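You operate a simulated robot arm through the tools that you are given. There is no shell and no other tool. Be economical: measure what you need, move in short steps, check, and stop when the job is done.

You run a simulated robot arm. Do the job below in one go: nothing can be reset, and whatever is moved stays where it is left.

JOB
Put the green sponge on top of the orange spool on the top of the test bench. Put the green spool on the top of the side table away on the second stock shelf from the bottom. Open the right grey drawer, fetch the 0.9 blue spool from the top of the side table and set it inside and shut the drawer again. Take the short black cable on the third stock shelf from the bottom and put it away in the inside of the flat tray. Put the orange brush on the second stock shelf from the bottom. Do these in any order.

It is judged by the outcome, as a careful person would: the job done as asked, and still so three seconds after it is handed in. It fails if anything else is knocked over, pushed out of place, dropped, spilled or broken.

ROBOT AND FRAMES
A 7-joint arm with a fingered hand on a trunk, on a base that drives. Base frame: it is fixed to the floor where the robot stands at the start and does not move with it; the origin is under the middle of the robot, x ahead of it, y to its left, z up. Readings come in mm, rad, newtons and seconds.
With the tool pointing down near the work surface it reaches from about 100 to 760 mm from the robot's upright axis, wherever it stands. Its first joint turns from -2.007 to 2.007 rad. Places, roughly: blue spool [-1000, 4000, 750]; green sponge (7x5x3 cm) [500, 200, 900]; green spool [-1000, 3250, 750]; inside of the flat tray (19x15 cm) [-660, 3880, 760]; orange brush (6x12x11 cm) [3500, 4300, 600]; orange spool [750, 0, 1000]; qc right [700, 200, 700]; right grey drawer [700, 300, 700]; second stock shelf [2200, 4400, 600]; short black cable [1500, 4250, 1000]. Payload 5 kg.
The tool frame sits at the grasp point between the pads (the TCP): z along the fingers, y along the line on which they close. The tips reach 32 mm beyond it. Largest opening 160 mm; the body of the gripper starts 89 mm behind the TCP. The gripper is a hand of 4 fingers: y runs from the thumb to the fingers, the wrist lies at [0, 0, -267] in the tool frame, and closing takes about 1.5 s.
Orientation is that of the tool frame in the base frame, as [roll, pitch, yaw] about the fixed x, y, z axes, in that order (R = Rz(yaw) Ry(pitch) Rx(roll)). With the fingers straight down and closing along the base's y, the tool's x points along the base's -x, its y along +y and its z along -z.

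CONTROLS
- The arm moves only by the tool jog_arm. Its argument "plan" is a list of rows, each a list of 3 entries, a list of its own where there are three numbers: the shift along the base's x, y, z in mm, then the turn, a rotation vector about the base's x, y, z in rad, then the opening, from 0 (shut) to 1 (fully open). In form: [[[x, y, z], [ax, ay, az], grip], ...]. A call has 1 to 20 rows; each row shifts and turns the commanded pose from where the row before left it. A row lasts 0.2 s, in which the tool goes at most 50 mm and 0.15 rad; a call with a longer step from one row to the next is refused whole, and so is a gripper value outside its range. A pose out of reach is approached as far as the arm can. The call stops where the force on the tool passes 40 N (or 10 N more than at its start, if that is more) or the arm is blocked; 0.2 s more then pass. Each finger travels about 108 mm/s and halts on what it meets, pressing with about 26 N; the grip force reading is that of the motor and also rises with nothing between the fingers. The clock runs only during rows and for 0.2 s after the last one: add rows that do not move to give the fingers time. It gives the time, the measured TCP pose, the force on the tool (base axes), the opening and the grip force at its end, in the units of the frame above (readings bear some noise), with the torque about the TCP (base axes, N m) and any sound that the robot's microphone picked up.
- Cameras (640 x 400 px; columns grow to the right, rows downward): "scene" is now at [7, 189.3, 1702.2]; the picture's right is [0.27, -0.96, 0.00], its down [-0.79, -0.22, -0.58] and it looks along [0.56, 0.15, -0.81] (base axes); focal length 269 px, centre (320, 200). "wrist" rides on the gripper at [80, -4, -114] in the tool frame; the picture's right is [0.05, 1.00, 0.00], its down [-0.82, 0.04, -0.58] and it looks along [-0.58, 0.03, 0.82] (tool axes); focal length 265 px, centre (320, 200). There is no depth. A picture from a camera that has moved, and an enlarged one, comes with that camera's place and axes in the base frame and with its lens. The place of the scene camera against the robot may be out by one fixed shift of up to 25 mm in any direction.
- camera(camera): a new picture of that camera. The clock stands still meanwhile.
- move_column(by): slides the trunk up (or, below 0, down) by that many mm; the arm and the scene camera ride with it, the base frame stays. It gives what a move gives, with no picture.
- base_move(legs): drives the robot by 1 to 6 legs, each [ahead, turn to the left] in mm and rad, along the robot's own axes; the way and the turn of a leg run together, so that a leg with both is an arc; at most 1500 mm and 3.142 rad a leg. The arm and the cameras ride along, it lands a little off, and it stops where it bumps. It gives what a move gives.
- grasp_type(shape): the hand has 4 fingers and takes this shape, open, in about a second: jaw (thumb against the fingers, like two jaws); tri (thumb and two fingers); tip (a fingertip pinch); poke (one finger out to press); point (the index stretched); flat (the hand flat); cup (the hand cupped); fist (a fist). The gripper value then closes the fingers along that shape, each until it touches; the sizes above hold for jaw. It gives what a move gives, with no picture.
- turn_head(pan, tilt): turns the head with the scene camera to pan (to the left, within 2.705 rad either way) and tilt (down, from -0.506 to 1.204), counted from straight ahead of the robot. It gives what a move gives.
- enlarge(camera, box): a new picture of the part [left, top, right, bottom] of that camera's present view, enlarged. The clock stands still meanwhile.
- job_done(): hands the job in; it is judged then, once.

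Work in short steps. Places have to be worked out from the pictures, the camera data and where the tool is seen: move nearer, look again, correct. Check each grasp and each placing, and mend what went wrong. You have 186 turns and 156 pictures in all, those below and enlarged ones among them. Open the gripper and draw the arm clear of the work before you hand the job in, unless the task says otherwise; then end with one line.

The tools are called after "Emit:" as a command line: name --argument value ..., lists and objects as JSON in quotes. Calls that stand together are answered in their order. jog_arm: Moves the arm, as the interface text tells. Its arguments: {"type":"object","properties":{"plan":{"type":"array","items":{"type":"array"}}},"required":["plan"]} The other tools are called the same way: move_column (by) slides the trunk up or down; grasp_type (shape) gives the hand a shape; base_move (legs) drives the base; turn_head (pan, tilt) turns the head that bears the scene camera; camera (camera) takes a picture; enlarge (camera, box) takes an enlarged picture of a part of a camera's view; job_done () hands the job in.

At the start:

```text
time_s: 0.0
tcp_pos: [341.8, 415.0, 1195.6]
orientation: [-3.142, -0.001, -3.141]
wrist_force: [0.3, -0.5, -0.1]
ft_torque: [0.01, -0.01, -0.04]
grip_width: 160.0
gripper_force: 0.0
shape: jaw
trunk travel left (down, up): [-825.0, 165.0]
robot x, y, heading: [0.7, -2.9, -0.001]
head pan, tilt: [0.269, 0.951]
```

scene: 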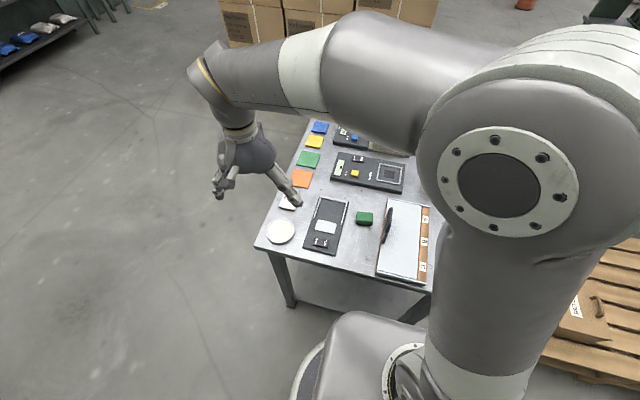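
wrist: 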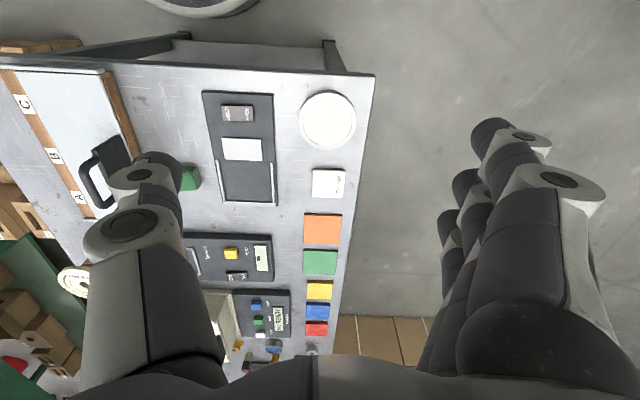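

The pictures show the test bench ahead with the green sponge on it. I look around with the head first.

Emit:
turn_head --pan 0.0 --tilt 0.6

Emit:
camera --camera "scene"

Emit:
turn_head --pan 1.2 --tilt 0.3

Emit:
camera --camera "scene"

Emit:
turn_head --pan 2.2 --tilt 0.3

Emit:
camera --camera "scene"

```text
time_s: 0.8
tcp_pos: [341.5, 415.3, 1196.6]
orientation: [-3.141, -0.001, 3.141]
wrist_force: [0.3, -0.2, -0.5]
ft_torque: [0.0, 0.0, 0.01]
grip_width: 159.9
gripper_force: 0.1
shape: jaw
trunk travel left (down, up): [-825.0, 165.0]
robot x, y, heading: [2.0, 0.4, -0.001]
head pan, tilt: [0.0, 0.6]
```

```text
153 pictures are left
camera scene: at [25.4, 170.1, 1730.7], right [0.0, -1.0, 0.0], down [-0.57, 0.0, -0.82], along [0.82, 0.0, -0.57], focal length 269 px, centre (320, 200)
```

scene: 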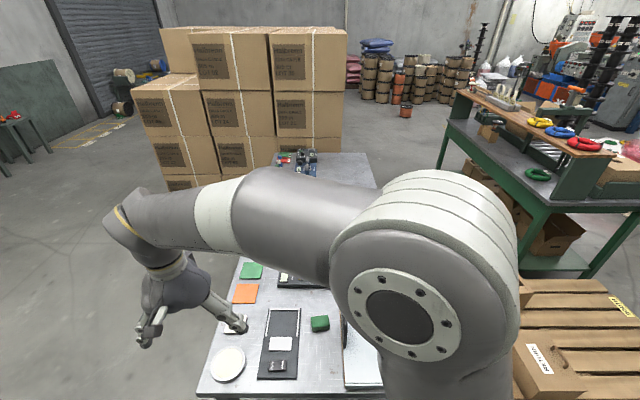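

```text
time_s: 2.2
tcp_pos: [341.7, 415.1, 1196.6]
orientation: [-3.141, -0.001, -3.141]
wrist_force: [-0.1, 0.5, -0.3]
ft_torque: [-0.02, -0.01, 0.0]
grip_width: 159.7
gripper_force: 0.1
shape: jaw
trunk travel left (down, up): [-825.0, 165.0]
robot x, y, heading: [-0.6, -0.8, 0.0]
head pan, tilt: [1.201, 0.3]
```

```text
152 pictures are left
camera scene: at [-29.1, 257.0, 1758.2], right [0.93, -0.36, 0.0], down [-0.11, -0.28, -0.96], along [0.35, 0.89, -0.3], focal length 269 px, centre (320, 200)
```

scene: 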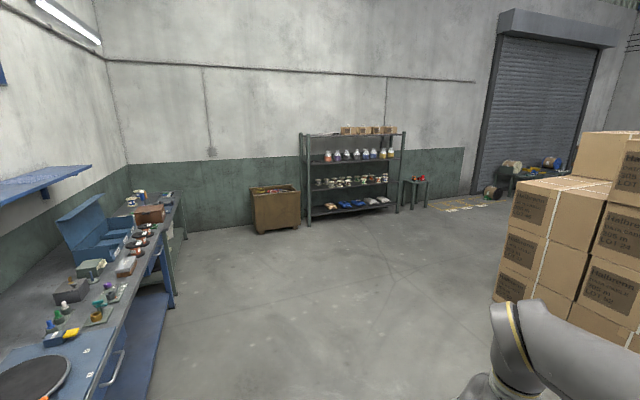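

```text
time_s: 3.5
tcp_pos: [341.7, 415.1, 1195.4]
orientation: [-3.142, -0.001, 3.141]
wrist_force: [0.3, -0.5, 0.2]
ft_torque: [0.02, 0.0, -0.04]
grip_width: 160.0
gripper_force: 0.0
shape: jaw
trunk travel left (down, up): [-825.0, 165.0]
robot x, y, heading: [-1.8, -1.9, -0.002]
head pan, tilt: [2.201, 0.3]
```

```text
151 pictures are left
camera scene: at [-117.9, 245.5, 1758.2], right [0.81, 0.59, 0.0], down [0.17, -0.24, -0.96], along [-0.56, 0.77, -0.3], focal length 269 px, centre (320, 200)
```

scene: 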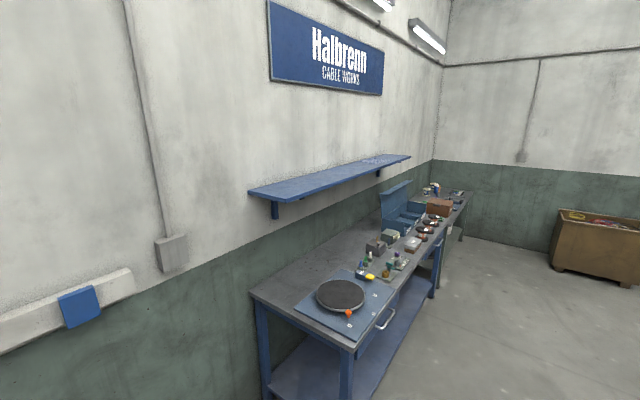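

I swing the arm to the left so the bench is visible from the head.

Emit:
jog_arm --plan '[[[-40, 20, 0], [0, 0, 0], 1], [[-40, 20, 0], [0, 0, 0], 1], [[-40, 20, 0], [0, 0, 0], 1], [[-40, 20, 0], [0, 0, 0], 1], [[-40, 20, 0], [0, 0, 0], 1], [[-40, 20, 0], [0, 0, 0], 1], [[-40, 20, 0], [0, 0, 0], 1]]'

Emit:
turn_head --pan 0.0 --tilt 0.8

Emit:
camera --camera "scene"

```text
time_s: 5.1
tcp_pos: [58.4, 556.2, 1195.0]
orientation: [-3.141, 0.001, -3.141]
wrist_force: [-0.2, 0.1, 0.0]
ft_torque: [-0.01, -0.02, 0.01]
grip_width: 160.2
gripper_force: 0.0
shape: jaw
trunk travel left (down, up): [-825.0, 165.0]
robot x, y, heading: [-3.4, 0.7, -0.004]
head pan, tilt: [2.201, 0.3]
```

```text
time_s: 7.2
tcp_pos: [60.5, 555.9, 1195.2]
orientation: [-3.14, -0.001, -3.141]
wrist_force: [-0.5, 0.3, 0.6]
ft_torque: [0.01, -0.02, -0.03]
grip_width: 159.9
gripper_force: 0.0
shape: jaw
trunk travel left (down, up): [-825.0, 165.0]
robot x, y, heading: [3.3, 0.8, 0.001]
head pan, tilt: [0.0, 0.799]
```

```text
150 pictures are left
camera scene: at [17.7, 170.2, 1713.9], right [0.0, -1.0, 0.0], down [-0.72, 0.0, -0.7], along [0.7, 0.0, -0.72], focal length 269 px, centre (320, 200)
```

scene: 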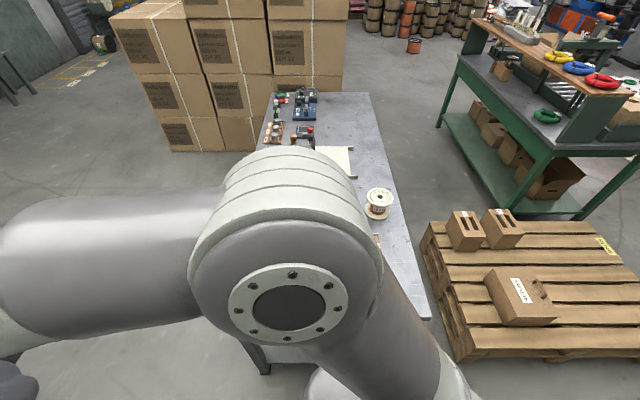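

A spool is visible on the right side of the bench; I enlarge it.

Emit:
enlarge --camera "scene" --box '[250, 80, 450, 260]'

Emit:
camera --camera "wrist"

```text
2.22 times, centred on (350, 170) of scene
camera zoom: at [17.7, 170.2, 1713.9], right [0.0, -1.0, 0.0], down [-0.72, 0.0, -0.7], along [0.7, 0.0, -0.72], focal length 598 px, centre (253, 267)
```

zoom: 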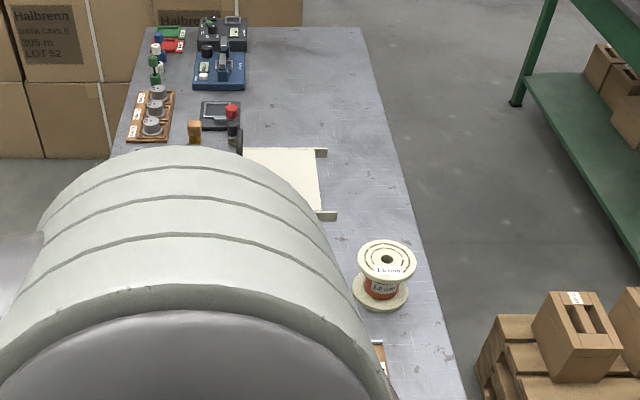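

```text
148 pictures are left
camera wrist: at [-19.0, 551.3, 1308.7], right [-0.05, 1.0, 0.0], down [0.82, 0.04, 0.58], along [0.58, 0.03, -0.82], focal length 265 px, centre (320, 200)
```

wrist: 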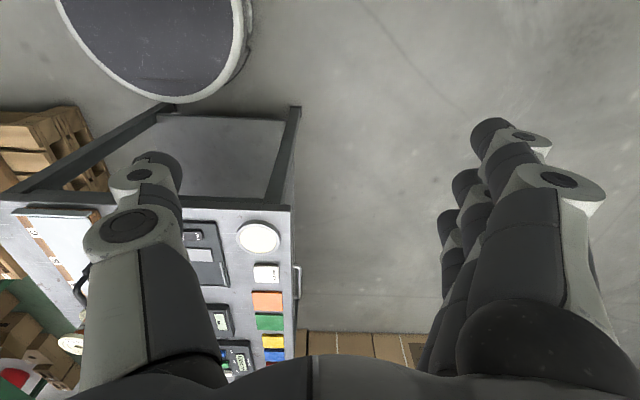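

The orange spool stands at about (760,-65), at the edge of reach, and the sponge at about (537,168). There's about 55 mm between my base and the bench leg line, so I creep 40 mm ahead, then bring the arm over the sponge.

Emit:
base_move --legs '[[40, 0]]'

Emit:
jog_arm --plan '[[[34, -29, -5], [0, 0, 0], 1], [[34, -29, -5], [0, 0, 0], 1], [[34, -29, -5], [0, 0, 0], 1], [[34, -29, -5], [0, 0, 0], 1], [[34, -29, -5], [0, 0, 0], 1], [[34, -29, -5], [0, 0, 0], 1], [[34, -29, -5], [0, 0, 0], 1], [[34, -29, -5], [0, 0, 0], 1], [[34, -29, -5], [0, 0, 0], 1], [[34, -29, -5], [0, 0, 0], 1], [[34, -29, -5], [0, 0, 0], 1], [[34, -29, -5], [0, 0, 0], 1], [[15, -20, -5], [0, 0, 0], 1]]'

Emit:
camera --camera "wrist"

Emit:
camera --camera "scene"

```text
time_s: 8.1
tcp_pos: [103.8, 556.3, 1195.2]
orientation: [-3.141, -0.002, 3.139]
wrist_force: [0.8, 0.0, 0.4]
ft_torque: [-0.03, 0.1, -0.02]
grip_width: 159.9
gripper_force: 0.1
shape: jaw
trunk travel left (down, up): [-825.0, 165.0]
robot x, y, heading: [40.4, 1.1, -0.007]
head pan, tilt: [0.0, 0.799]
```

```text
time_s: 10.8
tcp_pos: [526.0, 187.8, 1130.6]
orientation: [3.141, 0.001, 3.139]
wrist_force: [0.0, 0.5, -0.4]
ft_torque: [-0.01, -0.01, 0.04]
grip_width: 159.9
gripper_force: 0.1
shape: jaw
trunk travel left (down, up): [-825.0, 165.0]
robot x, y, heading: [38.7, 1.8, 0.001]
head pan, tilt: [0.0, 0.799]
```

```text
147 pictures are left
camera wrist: at [445.8, 182.6, 1244.2], right [-0.05, 1.0, 0.0], down [0.82, 0.04, 0.58], along [0.58, 0.03, -0.82], focal length 265 px, centre (320, 200)
```

wrist: 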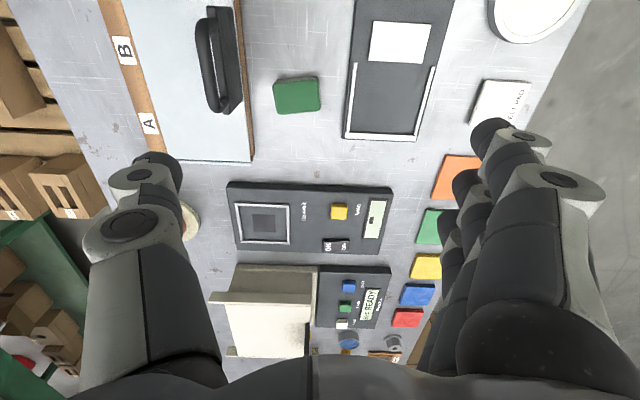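

```text
146 pictures are left
camera scene: at [58.9, 169.3, 1714.0], right [0.0, -1.0, 0.0], down [-0.72, 0.0, -0.7], along [0.7, 0.0, -0.72], focal length 269 px, centre (320, 200)
```

scene: 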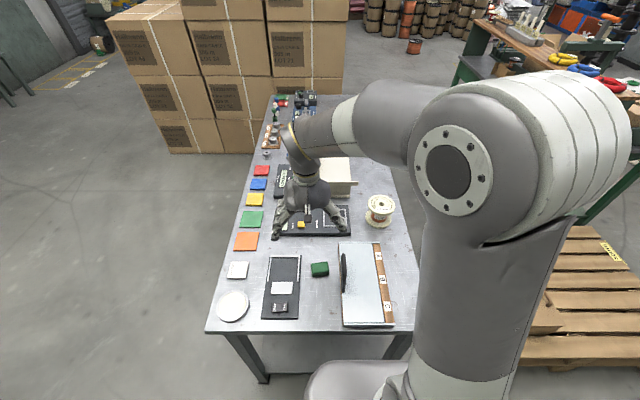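

Triangulating the white card in two wrist views puts the bench top at z≈855 and the sponge at about (534,158), with its long side along y. The handle board is close in y, so I turn the hand 90° to close along x.

Emit:
jog_arm --plan '[[[1, -3, 0], [0, 0, -0.143], 1], [[1, -3, 0], [0, 0, -0.143], 1], [[1, -3, 0], [0, 0, -0.143], 1], [[1, -3, 0], [0, 0, -0.143], 1], [[1, -3, 0], [0, 0, -0.143], 1], [[1, -3, 0], [0, 0, -0.143], 1], [[1, -3, 0], [0, 0, -0.143], 1], [[1, -3, 0], [0, 0, -0.143], 1], [[0, -3, 0], [0, 0, -0.143], 0.8], [[0, -2, 0], [0, 0, -0.143], 0.7], [[0, -1, 0], [0, 0, -0.141], 0.7], [[0, 0, 0], [0, 0, 0], 0.7]]'

Emit:
camera --camera "wrist"

```text
time_s: 13.4
tcp_pos: [532.7, 157.8, 1130.1]
orientation: [3.141, 0.001, 1.567]
wrist_force: [-0.3, -0.9, -0.4]
ft_torque: [-0.01, 0.02, 0.0]
grip_width: 112.4
gripper_force: 0.1
shape: jaw
trunk travel left (down, up): [-825.0, 165.0]
robot x, y, heading: [36.8, -3.1, -0.002]
head pan, tilt: [0.0, 0.799]
```

```text
145 pictures are left
camera wrist: at [529.6, 237.7, 1243.6], right [1.0, 0.05, 0.0], down [0.04, -0.82, 0.58], along [0.03, -0.58, -0.82], focal length 265 px, centre (320, 200)
```

wrist: 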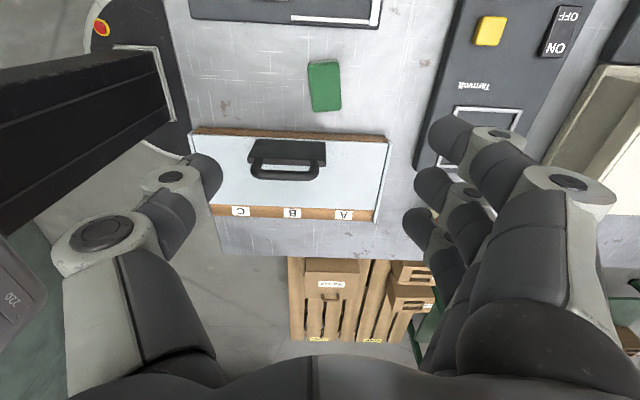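

The sponge centre is about (540,160), nearly square with the hand. I descend most of the way and look.

Emit:
jog_arm --plan '[[[3, 1, -45], [0, 0, 0], 0.7], [[3, 1, -45], [0, 0, 0], 0.7], [[0, 0, -45], [0, 0, 0], 0.65], [[0, 0, -45], [0, 0, 0], 0.65]]'

Emit:
camera --camera "wrist"

```text
time_s: 14.4
tcp_pos: [540.1, 158.9, 949.5]
orientation: [3.14, 0.0, 1.57]
wrist_force: [-0.1, -0.4, 0.8]
ft_torque: [-0.02, 0.02, -0.03]
grip_width: 104.4
gripper_force: 0.0
shape: jaw
trunk travel left (down, up): [-825.0, 165.0]
robot x, y, heading: [41.3, 0.5, 0.0]
head pan, tilt: [0.0, 0.799]
```

```text
144 pictures are left
camera wrist: at [536.0, 239.5, 1063.2], right [1.0, 0.05, 0.0], down [0.04, -0.82, 0.58], along [0.03, -0.58, -0.82], focal length 265 px, centre (320, 200)
```

wrist: 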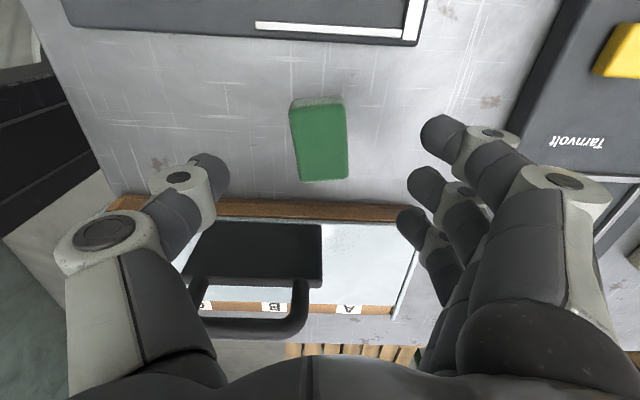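

Clear of the handle. I descend to just above the bench and close on the sponge.

Emit:
jog_arm --plan '[[[0, 3, -20], [0, 0, 0], 0.65], [[0, 3, -20], [0, 0, 0], 0.65], [[0, 0, -16], [0, 0, 0], 0.65], [[0, 0, 0], [0, 0, 0], 0.3], [[0, 0, 0], [0, 0, 0], 0.25], [[0, 0, 0], [0, 0, 0], 0.2], [[0, 0, 0], [0, 0, 0], 0.2], [[0, 0, 0], [0, 0, 0], 0.2]]'

Emit:
camera --camera "wrist"

```text
time_s: 16.2
tcp_pos: [539.5, 164.6, 895.1]
orientation: [3.141, 0.0, 1.571]
wrist_force: [0.0, 0.1, 0.1]
ft_torque: [0.01, 0.0, -0.02]
grip_width: 33.6
gripper_force: 26.2
shape: jaw
trunk travel left (down, up): [-825.0, 165.0]
robot x, y, heading: [41.5, -0.7, 0.002]
head pan, tilt: [0.0, 0.799]
```

```text
143 pictures are left
camera wrist: at [536.0, 245.0, 1008.3], right [1.0, 0.05, 0.0], down [0.04, -0.82, 0.58], along [0.03, -0.58, -0.82], focal length 265 px, centre (320, 200)
```

wrist: 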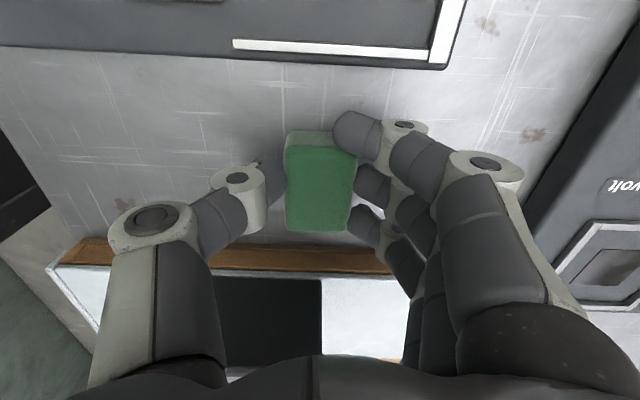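

Sponge held. I lift and carry it high over the spool.

Emit:
jog_arm --plan '[[[0, 0, 40], [0, 0, 0], 0.2], [[0, 0, 45], [0, 0, 0], 0.2], [[0, 0, 45], [0, 0, 0], 0.2], [[0, 0, 45], [0, 0, 0], 0.2], [[0, 0, 45], [0, 0, 0], 0.2], [[27, -28, 5], [0, 0, 0], 0.2], [[27, -28, 0], [0, 0, 0], 0.2], [[27, -28, 0], [0, 0, 0], 0.2], [[27, -28, 0], [0, 0, 0], 0.2], [[27, -28, 0], [0, 0, 0], 0.2], [[27, -28, 0], [0, 0, 0], 0.2], [[27, -28, 0], [0, 0, 0], 0.2], [[27, -28, 0], [0, 0, 0], 0.2]]'

Emit:
camera --camera "wrist"

Emit:
camera --camera "scene"

```text
time_s: 19.1
tcp_pos: [756.9, -61.5, 1116.5]
orientation: [-3.138, 0.001, 1.567]
wrist_force: [-0.1, 0.0, -0.9]
ft_torque: [0.02, 0.03, 0.03]
grip_width: 32.9
gripper_force: 25.9
shape: jaw
trunk travel left (down, up): [-825.0, 165.0]
robot x, y, heading: [38.2, -0.6, -0.003]
head pan, tilt: [0.0, 0.799]
```

```text
142 pictures are left
camera wrist: at [753.7, 18.9, 1230.5], right [1.0, 0.05, 0.0], down [0.04, -0.82, 0.58], along [0.03, -0.58, -0.82], focal length 265 px, centre (320, 200)
```

wrist: 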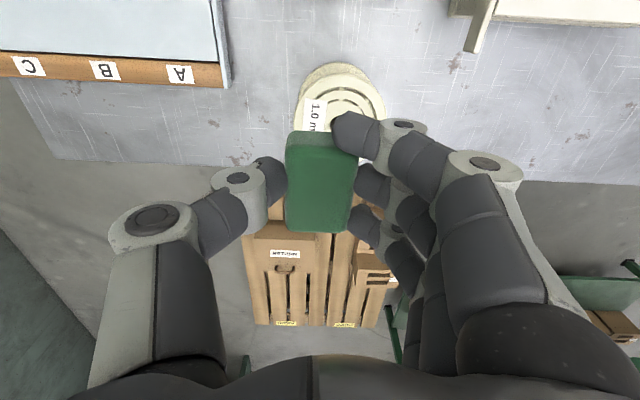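

```text
141 pictures are left
camera scene: at [60.1, 168.7, 1714.0], right [0.0, -1.0, 0.0], down [-0.72, 0.0, -0.7], along [0.7, 0.0, -0.72], focal length 269 px, centre (320, 200)
```

scene: 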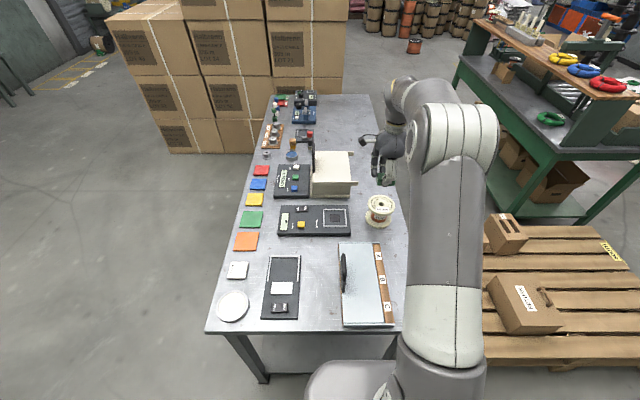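

I enlarge to pin down the spool's centre and height.

Emit:
enlarge --camera "scene" --box '[340, 170, 420, 250]'

Emit:
enlarge --camera "wrist" --box '[260, 30, 420, 150]'

```text
5.00 times, centred on (380, 210) of scene
camera zoom: at [60.1, 168.7, 1714.0], right [0.0, -1.0, 0.0], down [-0.72, 0.0, -0.7], along [0.7, 0.0, -0.72], focal length 1344 px, centre (20, 150)
```

zoom: 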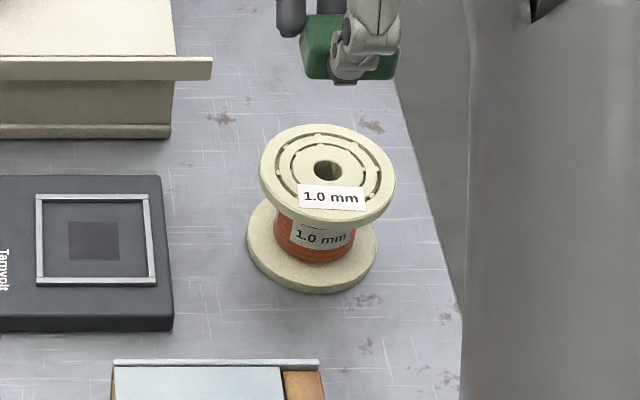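

```text
3.33 times, centred on (340, 90) of wrist
camera zoom: at [753.7, 18.9, 1230.5], right [1.0, 0.05, 0.0], down [0.04, -0.82, 0.58], along [0.03, -0.58, -0.82], focal length 885 px, centre (253, 567)
```

zoom: 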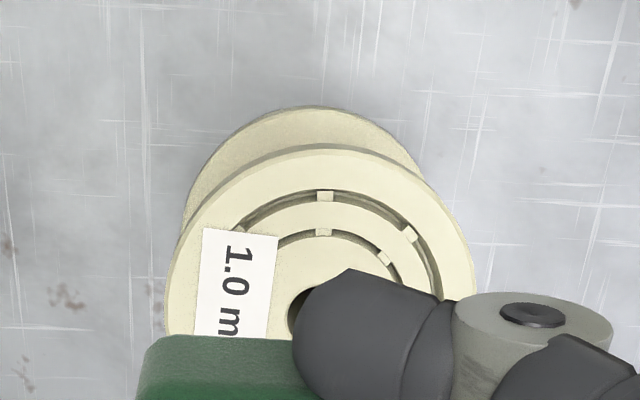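

Spool top centre is at about (778,-73,953), flange about 100 mm across. The sponge's underside is 40 mm below the TCP, so I aim for TCP z≈994.

Emit:
jog_arm --plan '[[[10, -6, 0], [0, 0, 0], 0.2], [[11, -6, 0], [0, 0, 0], 0.2], [[0, 0, -40], [0, 0, 0], 0.2], [[0, 0, -40], [0, 0, 0], 0.2], [[0, 0, -28], [0, 0, 0], 0.2], [[0, 0, 0], [0, 0, 0], 0.2]]'

Emit:
enlarge --camera "scene" --box '[340, 150, 440, 250]'

Emit:
camera --camera "wrist"

```text
time_s: 20.4
tcp_pos: [775.4, -70.9, 1010.9]
orientation: [-3.141, -0.001, 1.568]
wrist_force: [0.3, 0.6, 0.6]
ft_torque: [0.0, 0.0, 0.02]
grip_width: 32.4
gripper_force: 25.9
shape: jaw
trunk travel left (down, up): [-825.0, 165.0]
robot x, y, heading: [41.5, 2.1, 0.0]
head pan, tilt: [0.0, 0.799]
```

```text
4.00 times, centred on (390, 200) of scene
camera zoom: at [58.6, 169.8, 1713.9], right [0.0, -1.0, 0.0], down [-0.72, 0.0, -0.7], along [0.7, 0.0, -0.72], focal length 1075 px, centre (40, 200)
```

zoom: 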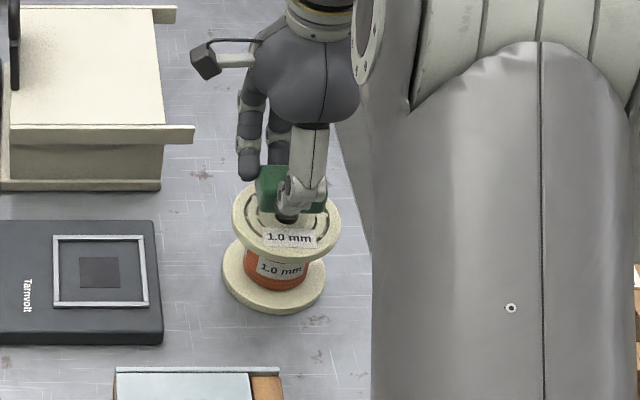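

```text
137 pictures are left
camera wrist: at [772.0, 9.1, 1124.4], right [1.0, 0.05, 0.0], down [0.04, -0.82, 0.58], along [0.03, -0.58, -0.82], focal length 265 px, centre (320, 200)
```

wrist: 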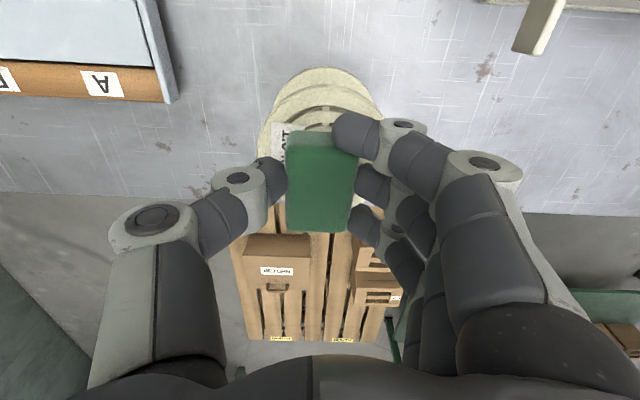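

Well centred within a few millimetres. I nudge +3,-5, lower until it touches, then open.

Emit:
jog_arm --plan '[[[3, -4, -8], [0, 0, 0], 0.2], [[0, 0, -6], [0, 0, 0], 0.2], [[0, 0, -3], [0, 0, 0], 0.2], [[0, 0, 0], [0, 0, 0], 0.2]]'

Emit:
enlarge --camera "scene" --box '[360, 170, 420, 240]'

```text
time_s: 21.4
tcp_pos: [778.5, -74.3, 992.6]
orientation: [3.14, 0.001, 1.57]
wrist_force: [0.5, 0.2, 0.2]
ft_torque: [0.01, -0.02, -0.01]
grip_width: 32.9
gripper_force: 25.8
shape: jaw
trunk travel left (down, up): [-825.0, 165.0]
robot x, y, heading: [39.9, -1.1, 0.002]
head pan, tilt: [0.0, 0.799]
```

```text
5.71 times, centred on (390, 205) of scene
camera zoom: at [58.8, 169.7, 1713.9], right [0.0, -1.0, 0.0], down [-0.72, 0.0, -0.7], along [0.7, 0.0, -0.72], focal length 1536 px, centre (-80, 171)
```

zoom: 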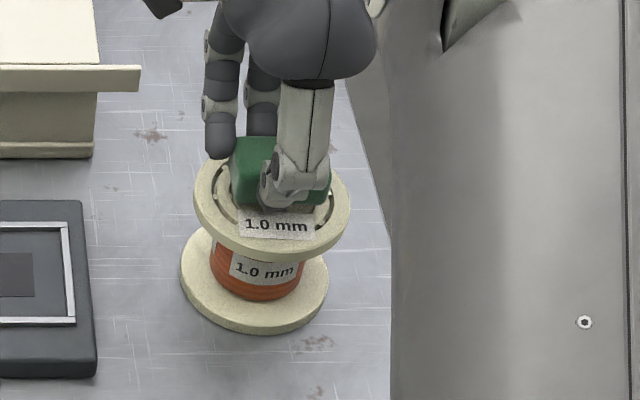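

No contact force yet; I lower a little more and read.

Emit:
jog_arm --plan '[[[0, 0, -2], [0, 0, 0], 0.2], [[0, 0, -2], [0, 0, 0], 0.2], [[0, 0, 0], [0, 0, 0], 0.2]]'

```text
time_s: 22.2
tcp_pos: [777.4, -74.6, 990.4]
orientation: [3.141, 0.003, 1.571]
wrist_force: [-0.7, -1.0, -0.9]
ft_torque: [0.0, 0.01, 0.02]
grip_width: 32.8
gripper_force: 25.9
shape: jaw
trunk travel left (down, up): [-825.0, 165.0]
robot x, y, heading: [44.9, 0.9, -0.002]
head pan, tilt: [0.0, 0.799]
```

Emit:
jog_arm --plan '[[[0, 0, -2], [0, 0, 0], 0.2], [[0, 0, -2], [0, 0, 0], 0.2], [[0, 0, 0], [0, 0, 0], 0.2]]'

Emit:
enlarge --camera "wrist" --box '[220, 60, 420, 260]'

```text
time_s: 23.1
tcp_pos: [779.5, -74.6, 986.3]
orientation: [3.141, 0.001, 1.568]
wrist_force: [0.6, -0.4, -0.3]
ft_torque: [0.04, 0.0, 0.01]
grip_width: 32.8
gripper_force: 25.6
shape: jaw
trunk travel left (down, up): [-825.0, 165.0]
robot x, y, heading: [41.1, 1.7, -0.0]
head pan, tilt: [0.0, 0.799]
```

```text
2.00 times, centred on (320, 160) of wrist
camera zoom: at [775.8, 5.5, 1099.7], right [1.0, 0.05, 0.0], down [0.04, -0.82, 0.58], along [0.03, -0.58, -0.82], focal length 531 px, centre (320, 280)
```

zoom: 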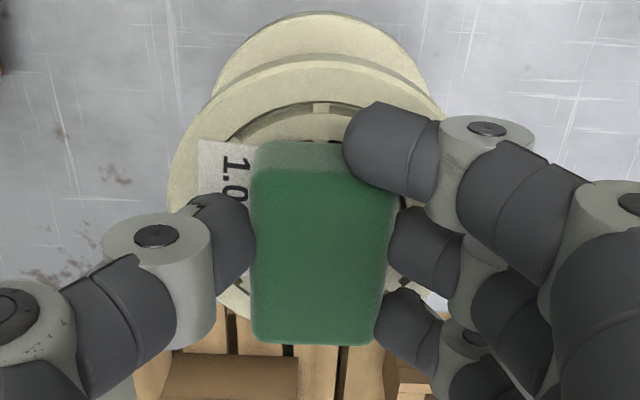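

Height of the spool top is uncertain by about 10 mm, so I keep lowering in 2 mm steps, watching the force.

Emit:
jog_arm --plan '[[[0, 0, -2], [0, 0, 0], 0.2], [[0, 0, -2], [0, 0, 0], 0.2], [[0, 0, 0], [0, 0, 0], 0.2]]'

Emit:
jog_arm --plan '[[[0, 0, -2], [0, 0, 0], 0.2], [[0, 0, -2], [0, 0, 0], 0.2], [[0, 0, 0], [0, 0, 0], 0.2]]'

Emit:
enlarge --camera "scene" --box '[360, 170, 420, 240]'

```text
time_s: 23.9
tcp_pos: [778.3, -74.6, 984.4]
orientation: [3.138, 0.001, 1.571]
wrist_force: [1.6, 0.2, 10.5]
ft_torque: [-0.08, -0.3, 0.02]
grip_width: 32.8
gripper_force: 26.2
shape: jaw
trunk travel left (down, up): [-825.0, 165.0]
robot x, y, heading: [40.4, -2.9, 0.002]
head pan, tilt: [0.0, 0.799]
```

```text
time_s: 24.6
tcp_pos: [778.5, -73.8, 982.2]
orientation: [3.138, 0.0, 1.57]
wrist_force: [0.6, -1.1, 31.3]
ft_torque: [-0.25, -0.19, 0.1]
grip_width: 33.9
gripper_force: 26.4
shape: jaw
trunk travel left (down, up): [-825.0, 165.0]
robot x, y, heading: [40.3, -0.9, -0.004]
head pan, tilt: [0.0, 0.799]
```

```text
5.71 times, centred on (390, 205) of scene
camera zoom: at [55.0, 170.2, 1714.2], right [0.0, -1.0, 0.0], down [-0.72, 0.0, -0.7], along [0.7, 0.0, -0.72], focal length 1536 px, centre (-80, 171)
```

zoom: 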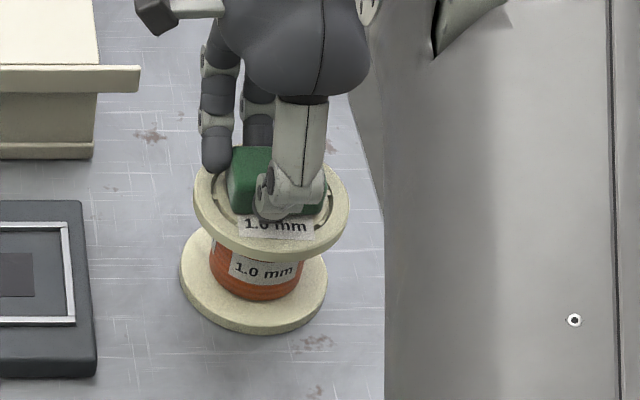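

Contact at z≈984 (31 N now). I back off 2 mm to relieve the press, then open slowly and rise.

Emit:
jog_arm --plan '[[[0, 0, 3], [0, 0, 0], 0.2], [[0, 0, 0], [0, 0, 0], 0.25], [[0, 0, 0], [0, 0, 0], 0.35], [[0, 0, 0], [0, 0, 0], 0.45], [[0, 0, 0], [0, 0, 0], 0.5], [[0, 0, 20], [0, 0, 0], 0.5], [[0, 0, 40], [0, 0, 0], 0.5], [[0, 0, 45], [0, 0, 0], 0.5], [[0, 0, 45], [0, 0, 0], 0.5]]'

Emit:
camera --camera "wrist"

Emit:
enlarge --camera "scene" --box '[340, 150, 440, 250]'

```text
time_s: 26.6
tcp_pos: [776.7, -73.2, 1130.6]
orientation: [-3.142, 0.0, 1.571]
wrist_force: [-0.1, -0.6, 0.4]
ft_torque: [0.02, -0.07, 0.01]
grip_width: 79.5
gripper_force: 0.0
shape: jaw
trunk travel left (down, up): [-825.0, 165.0]
robot x, y, heading: [42.5, 0.8, -0.002]
head pan, tilt: [0.0, 0.799]
```

```text
133 pictures are left
camera wrist: at [774.8, 6.6, 1244.7], right [1.0, 0.05, 0.0], down [0.04, -0.82, 0.58], along [0.03, -0.58, -0.82], focal length 265 px, centre (320, 200)
```

wrist: 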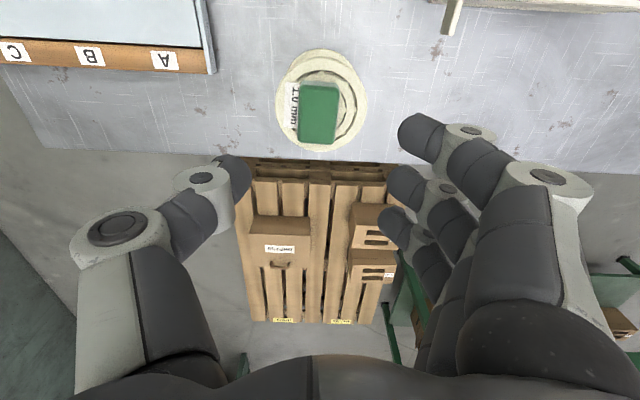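

```text
4.00 times, centred on (390, 200) of scene
camera zoom: at [58.0, 169.9, 1713.8], right [0.0, -1.0, 0.0], down [-0.72, 0.0, -0.7], along [0.7, 0.0, -0.72], focal length 1075 px, centre (40, 200)
```

zoom: 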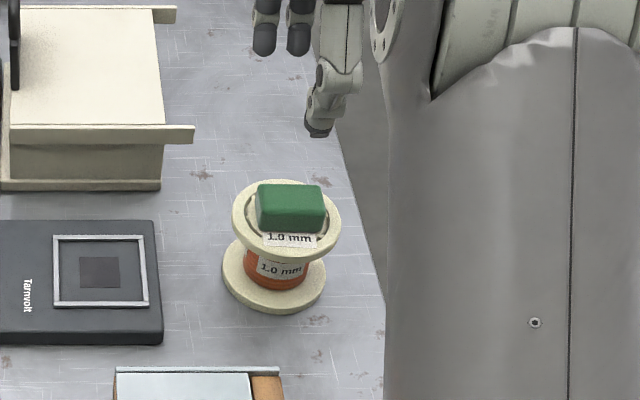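

Sponge sits centred on the spool. Now I retract the arm to its starting posture and back away from the bench to go round to the drawer side.

Emit:
jog_arm --plan '[[[0, 0, 30], [0, 0, 0], 0.6], [[0, 0, 35], [0, 0, 0], 0.8], [[-28, 35, 0], [0, 0, 0.112], 1], [[-28, 35, 0], [0, 0, 0.112], 1], [[-28, 35, 0], [0, 0, 0.112], 1], [[-28, 35, 0], [0, 0, 0.112], 1], [[-28, 35, 0], [0, 0, 0.112], 1], [[-28, 35, 0], [0, 0, 0.112], 1], [[-28, 35, 0], [0, 0, 0.112], 1], [[-28, 35, 0], [0, 0, 0.112], 1], [[-28, 35, 0], [0, 0, 0.112], 1], [[-28, 35, 0], [0, 0, 0.112], 1], [[-28, 35, 0], [0, 0, 0.112], 1], [[-28, 35, 0], [0, 0, 0.112], 1], [[-28, 35, 0], [0, 0, 0.112], 1], [[-28, 33, 0], [0, 0, 0.115], 1]]'

Emit:
base_move --legs '[[-300, 0], [0, 1.5708], [1150, 0], [0, -1.5708]]'

Emit:
turn_head --pan -0.6 --tilt 0.7

Emit:
camera --camera "scene"

```text
time_s: 30.1
tcp_pos: [388.4, 413.4, 1196.3]
orientation: [-3.14, 0.0, -3.139]
wrist_force: [0.4, 1.1, -0.1]
ft_torque: [-0.04, -0.02, 0.02]
grip_width: 159.8
gripper_force: 0.1
shape: jaw
trunk travel left (down, up): [-825.0, 165.0]
robot x, y, heading: [40.5, 1.6, 0.001]
head pan, tilt: [0.0, 0.799]
```

```text
time_s: 40.7
tcp_pos: [-617.3, 1382.9, 1198.4]
orientation: [3.139, 0.0, -1.595]
wrist_force: [0.5, 1.1, 0.3]
ft_torque: [-0.14, 0.16, 0.0]
grip_width: 159.8
gripper_force: 0.0
shape: jaw
trunk travel left (down, up): [-825.0, 165.0]
robot x, y, heading: [-204.9, 1022.7, 1.704]
head pan, tilt: [0.0, 0.799]
stopped in leg 3: the robot was blocked; the commanded pose is now the measured one
```

```text
time_s: 41.7
tcp_pos: [-620.2, 1377.3, 1198.3]
orientation: [3.141, 0.001, -1.588]
wrist_force: [-0.6, 0.1, 0.3]
ft_torque: [-0.03, -0.03, 0.01]
grip_width: 160.0
gripper_force: 0.1
shape: jaw
trunk travel left (down, up): [-825.0, 165.0]
robot x, y, heading: [-208.3, 1025.2, 1.709]
head pan, tilt: [-0.6, 0.7]
```

```text
131 pictures are left
camera scene: at [-318.4, 1032.0, 1722.1], right [0.89, -0.45, 0.0], down [-0.29, -0.58, -0.77], along [0.34, 0.68, -0.64], focal length 269 px, centre (320, 200)
```

scene: 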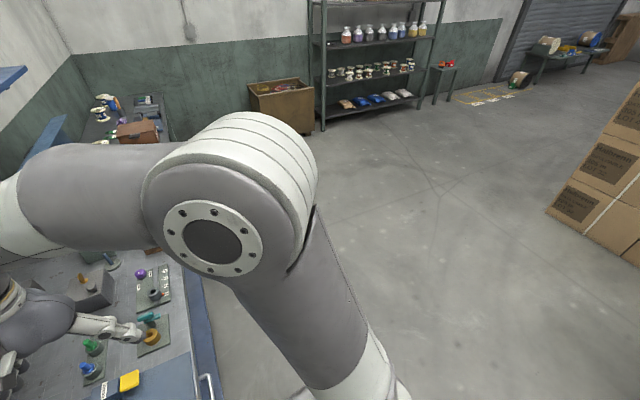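

The robot was blocked by something on the left, near the blue workbench. I look to see what I touched before moving.

Emit:
turn_head --pan 0.5 --tilt 0.9

Emit:
camera --camera "scene"

Emit:
camera --camera "wrist"

Emit:
turn_head --pan -0.5 --tilt 1.2

Emit:
camera --camera "scene"

```text
time_s: 43.0
tcp_pos: [-620.6, 1377.8, 1198.5]
orientation: [3.139, 0.0, -1.588]
wrist_force: [-0.5, -0.4, 0.1]
ft_torque: [-0.01, -0.02, 0.01]
grip_width: 160.0
gripper_force: 0.1
shape: jaw
trunk travel left (down, up): [-825.0, 165.0]
robot x, y, heading: [-204.6, 1023.0, 1.705]
head pan, tilt: [0.499, 0.901]
```

```text
130 pictures are left
camera scene: at [-400.7, 1017.0, 1706.0], right [0.81, 0.59, 0.0], down [0.46, -0.63, -0.62], along [-0.37, 0.5, -0.78], focal length 269 px, centre (320, 200)
```

scene: 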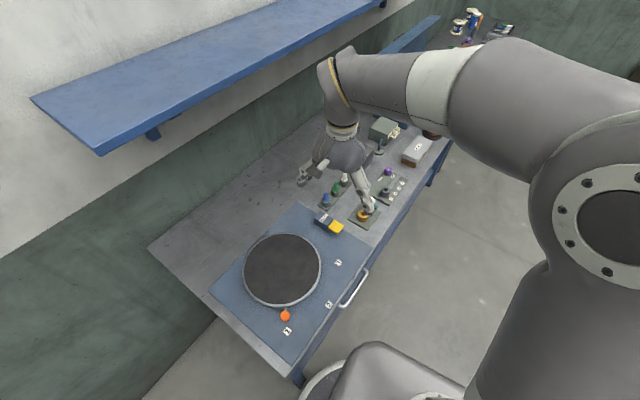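

```text
129 pictures are left
camera wrist: at [-617.0, 1296.9, 1311.2], right [-1.0, -0.03, 0.0], down [-0.03, 0.82, 0.58], along [-0.02, 0.58, -0.82], focal length 265 px, centre (320, 200)
```

wrist: 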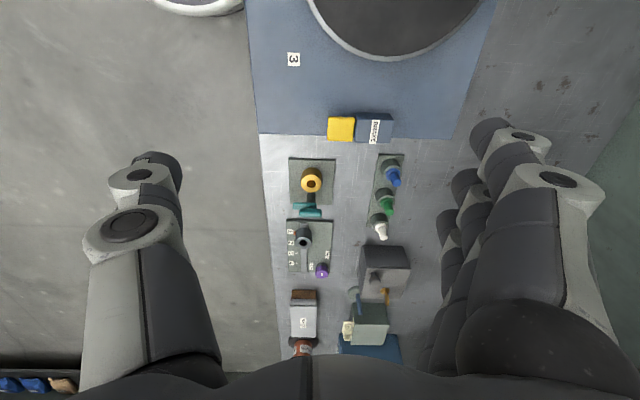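

```text
time_s: 44.3
tcp_pos: [-620.4, 1377.8, 1197.7]
orientation: [3.141, -0.001, -1.587]
wrist_force: [-0.2, 0.1, 0.1]
ft_torque: [0.03, 0.01, -0.03]
grip_width: 159.7
gripper_force: 0.0
shape: jaw
trunk travel left (down, up): [-825.0, 165.0]
robot x, y, heading: [-201.7, 1023.4, 1.705]
head pan, tilt: [-0.499, 1.201]
```

```text
128 pictures are left
camera scene: at [-336.1, 1008.5, 1686.2], right [0.94, -0.35, 0.0], down [-0.33, -0.87, -0.36], along [0.13, 0.34, -0.93], focal length 269 px, centre (320, 200)
```

scene: 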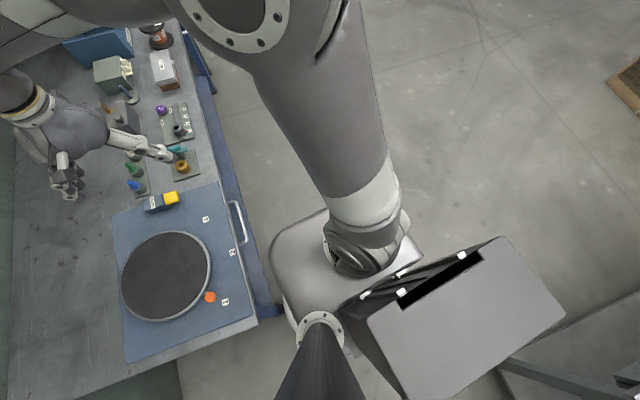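

Only the base's edge met the blue workbench's lower part; nothing seems moved. I back off, turn right, and drive to the drawer side of the test bench.

Emit:
base_move --legs '[[-120, 0], [0, -1.43], [920, 0], [0, -1.84]]'

Emit:
turn_head --pan 0.0 --tilt 0.8

Emit:
camera --camera "scene"

Emit:
camera --camera "wrist"

```text
time_s: 57.9
tcp_pos: [1056.0, 727.2, 1197.3]
orientation: [3.14, -0.001, 1.401]
wrist_force: [-0.3, 0.6, 0.2]
ft_torque: [-0.01, 0.0, -0.07]
grip_width: 160.1
gripper_force: 0.0
shape: jaw
trunk travel left (down, up): [-825.0, 165.0]
robot x, y, heading: [699.7, 1139.1, -1.582]
head pan, tilt: [-0.499, 1.201]
```

```text
time_s: 58.8
tcp_pos: [1055.8, 727.4, 1197.5]
orientation: [3.139, 0.0, 1.404]
wrist_force: [0.4, 0.3, 0.4]
ft_torque: [0.03, 0.02, 0.0]
grip_width: 160.1
gripper_force: 0.1
shape: jaw
trunk travel left (down, up): [-825.0, 165.0]
robot x, y, heading: [702.4, 1138.7, -1.586]
head pan, tilt: [0.0, 0.799]
```

```text
127 pictures are left
camera scene: at [853.4, 1129.5, 1713.8], right [-1.0, 0.02, 0.0], down [0.01, 0.72, -0.7], along [-0.01, -0.7, -0.72], focal length 269 px, centre (320, 200)
```

scene: 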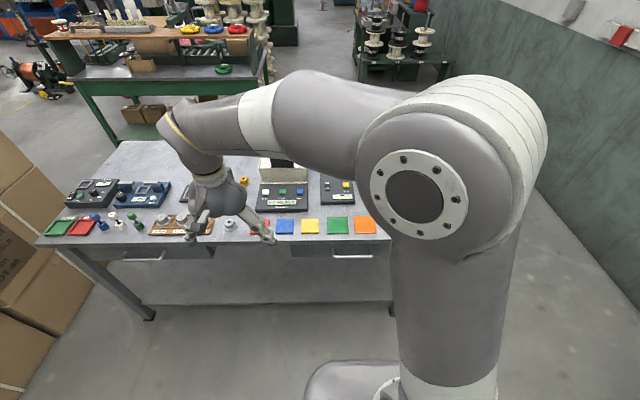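

```text
126 pictures are left
camera wrist: at [1066.2, 806.6, 1311.2], right [0.99, -0.12, 0.0], down [-0.1, -0.81, 0.58], along [-0.07, -0.57, -0.82], focal length 265 px, centre (320, 200)
```

wrist: 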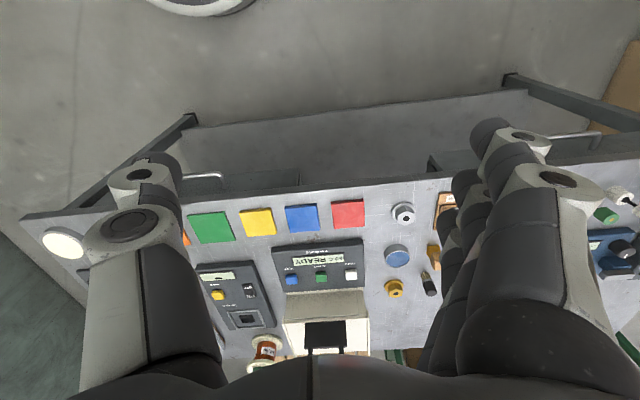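

Two drawers face this side; the right one is the nearer to the bench's right end (x≈700). I enlarge its handle.

Emit:
enlarge --camera "scene" --box '[240, 200, 400, 300]'

Emit:
enlarge --camera "wrist" --box '[100, 120, 320, 260]'

```text
4.00 times, centred on (320, 250) of scene
camera zoom: at [853.4, 1129.5, 1713.8], right [-1.0, 0.02, 0.0], down [0.01, 0.72, -0.7], along [-0.01, -0.7, -0.72], focal length 1075 px, centre (320, 0)
```

zoom: 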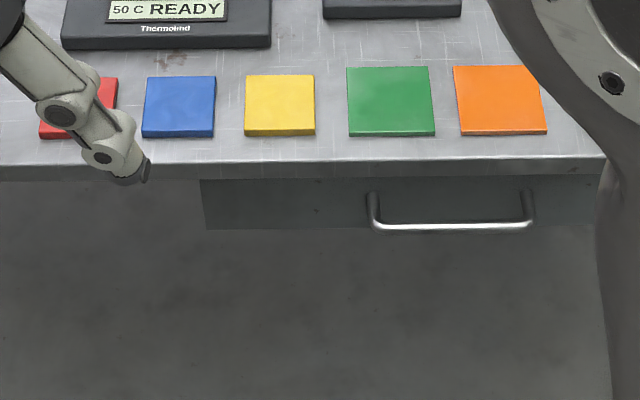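

```text
2.86 times, centred on (210, 190) of wrist
camera zoom: at [1066.2, 806.6, 1311.2], right [0.99, -0.12, 0.0], down [-0.1, -0.81, 0.58], along [-0.07, -0.57, -0.82], focal length 758 px, centre (634, 229)
```

zoom: 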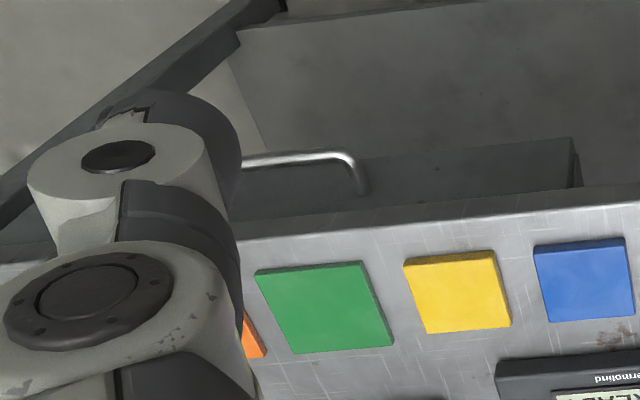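

The handle is a horizontal bar at x 627–786, y≈516, z≈741, about 40 mm proud of the front. I'll grasp it with the fingers horizontal and pull with the base. First I back off for room and lower the trunk.

Emit:
base_move --legs '[[-160, 0]]'

Emit:
move_column --by -350

Emit:
jog_arm --plan '[[[0, 0, 0], [0, 0, 0.084], 1], [[0, 0, 0], [0, 0, 0.084], 1], [[-20, -10, 0], [-0.143, 0, 0], 1], [[-20, -10, 0], [-0.143, 0, 0], 1], [[-20, -10, 0], [-0.143, 0, 0], 1], [[-20, -10, 0], [-0.143, 0, 0], 1], [[-20, -10, 0], [-0.143, 0, 0], 1], [[-20, -10, 0], [-0.143, 0, 0], 1], [[-20, -10, 0], [-0.143, 0, 0], 1], [[-20, -10, 0], [-0.143, 0, 0], 1], [[-20, -10, 0], [-0.143, 0, 0], 1], [[-20, -10, 0], [-0.143, 0, 0], 1], [[-20, -10, 0], [-0.141, 0, 0], 1]]'

```text
time_s: 60.2
tcp_pos: [1058.4, 887.4, 1197.3]
orientation: [3.14, 0.001, 1.403]
wrist_force: [0.8, 0.1, -0.1]
ft_torque: [-0.05, 0.02, 0.0]
grip_width: 160.0
gripper_force: 0.0
shape: jaw
trunk travel left (down, up): [-825.0, 165.0]
robot x, y, heading: [705.6, 1295.3, -1.585]
head pan, tilt: [0.0, 0.799]
```

```text
time_s: 63.7
tcp_pos: [1059.2, 885.7, 846.5]
orientation: [3.14, 0.001, 1.404]
wrist_force: [-0.1, 0.0, -0.4]
ft_torque: [-0.03, -0.02, 0.01]
grip_width: 160.0
gripper_force: 0.0
shape: jaw
trunk travel left (down, up): [-475.0, 515.0]
robot x, y, heading: [699.8, 1299.9, -1.586]
head pan, tilt: [0.0, 0.799]
```

```text
time_s: 66.5
tcp_pos: [891.1, 740.5, 854.1]
orientation: [-3.129, 1.491, 1.585]
wrist_force: [-0.3, -0.4, 0.2]
ft_torque: [0.01, 0.03, 0.02]
grip_width: 160.1
gripper_force: 0.0
shape: jaw
out of reach, approached as far as the arm can: row 10, 11, 12, 13
trunk travel left (down, up): [-475.0, 515.0]
robot x, y, heading: [702.2, 1296.9, -1.586]
head pan, tilt: [0.0, 0.799]
```

Nearly horizontal. I now roll the hand about its axis so it closes vertically, while moving toward the handle.

Emit:
jog_arm --plan '[[[-20, -8, -10], [0, 0.14, 0], 1], [[-20, -8, -10], [0, 0.14, 0], 1], [[-20, -8, -10], [0, 0.14, 0], 1], [[-20, -8, -10], [0, 0.14, 0], 1], [[-20, -8, -10], [0, 0.14, 0], 1]]'

```text
time_s: 67.7
tcp_pos: [834.1, 713.2, 895.8]
orientation: [-1.702, 1.004, 2.985]
wrist_force: [-0.1, -0.7, 0.3]
ft_torque: [-0.01, 0.0, -0.06]
grip_width: 160.3
gripper_force: 0.0
shape: jaw
out of reach, approached as far as the arm can: row 1, 2, 3, 4, 5
trunk travel left (down, up): [-475.0, 515.0]
robot x, y, heading: [698.7, 1293.6, -1.587]
head pan, tilt: [0.0, 0.799]
```

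The wrist is too close to the shoulder. I back the base 150 mm and push the tool out again.

Emit:
base_move --legs '[[-160, 0]]'

Emit:
jog_arm --plan '[[[0, -40, 0], [0, 0, 0], 1], [[0, -40, 0], [0, 0, 0], 1], [[0, -40, 0], [0, 0, 0], 1], [[0, -30, 0], [0, 0, 0], 1], [[0, 0, 0], [0, 0, 0], 1]]'

```text
time_s: 69.1
tcp_pos: [836.6, 875.8, 896.3]
orientation: [-1.7, 1.004, 2.986]
wrist_force: [1.0, 0.5, -0.8]
ft_torque: [0.02, 0.03, -0.02]
grip_width: 159.8
gripper_force: 0.0
shape: jaw
trunk travel left (down, up): [-475.0, 515.0]
robot x, y, heading: [703.3, 1459.7, -1.584]
head pan, tilt: [0.0, 0.799]
```

```text
time_s: 70.3
tcp_pos: [849.7, 740.4, 925.6]
orientation: [-1.707, 1.001, 2.975]
wrist_force: [2.0, -0.3, -0.4]
ft_torque: [0.0, -0.01, -0.08]
grip_width: 159.8
gripper_force: 0.0
shape: jaw
out of reach, approached as far as the arm can: row 1, 2, 4
trunk travel left (down, up): [-475.0, 515.0]
robot x, y, heading: [701.5, 1463.9, -1.584]
head pan, tilt: [0.0, 0.799]
```

Let me look at how the arm is folded.

Emit:
turn_head --pan 0.0 --tilt 0.6

Emit:
camera --camera "scene"

Emit:
camera --camera "wrist"

```text
time_s: 71.0
tcp_pos: [845.6, 740.5, 924.9]
orientation: [-1.706, 1.002, 2.975]
wrist_force: [-1.0, 0.0, -0.3]
ft_torque: [0.0, -0.03, 0.0]
grip_width: 159.9
gripper_force: 0.0
shape: jaw
trunk travel left (down, up): [-475.0, 515.0]
robot x, y, heading: [704.3, 1459.7, -1.582]
head pan, tilt: [0.0, 0.6]
```

```text
123 pictures are left
camera scene: at [857.9, 1442.6, 1380.7], right [-1.0, 0.01, 0.0], down [0.01, 0.57, -0.82], along [-0.01, -0.82, -0.57], focal length 269 px, centre (320, 200)
```

scene: 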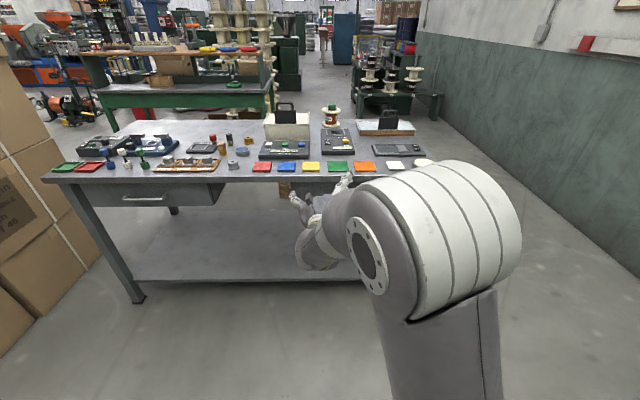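

```text
122 pictures are left
camera wrist: at [806.3, 860.6, 867.4], right [0.82, 0.0, -0.58], down [0.5, 0.5, 0.71], along [0.29, -0.87, 0.41], focal length 265 px, centre (320, 200)
```

wrist: 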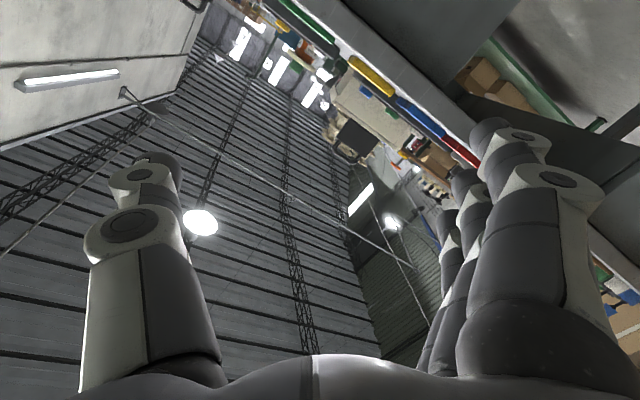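

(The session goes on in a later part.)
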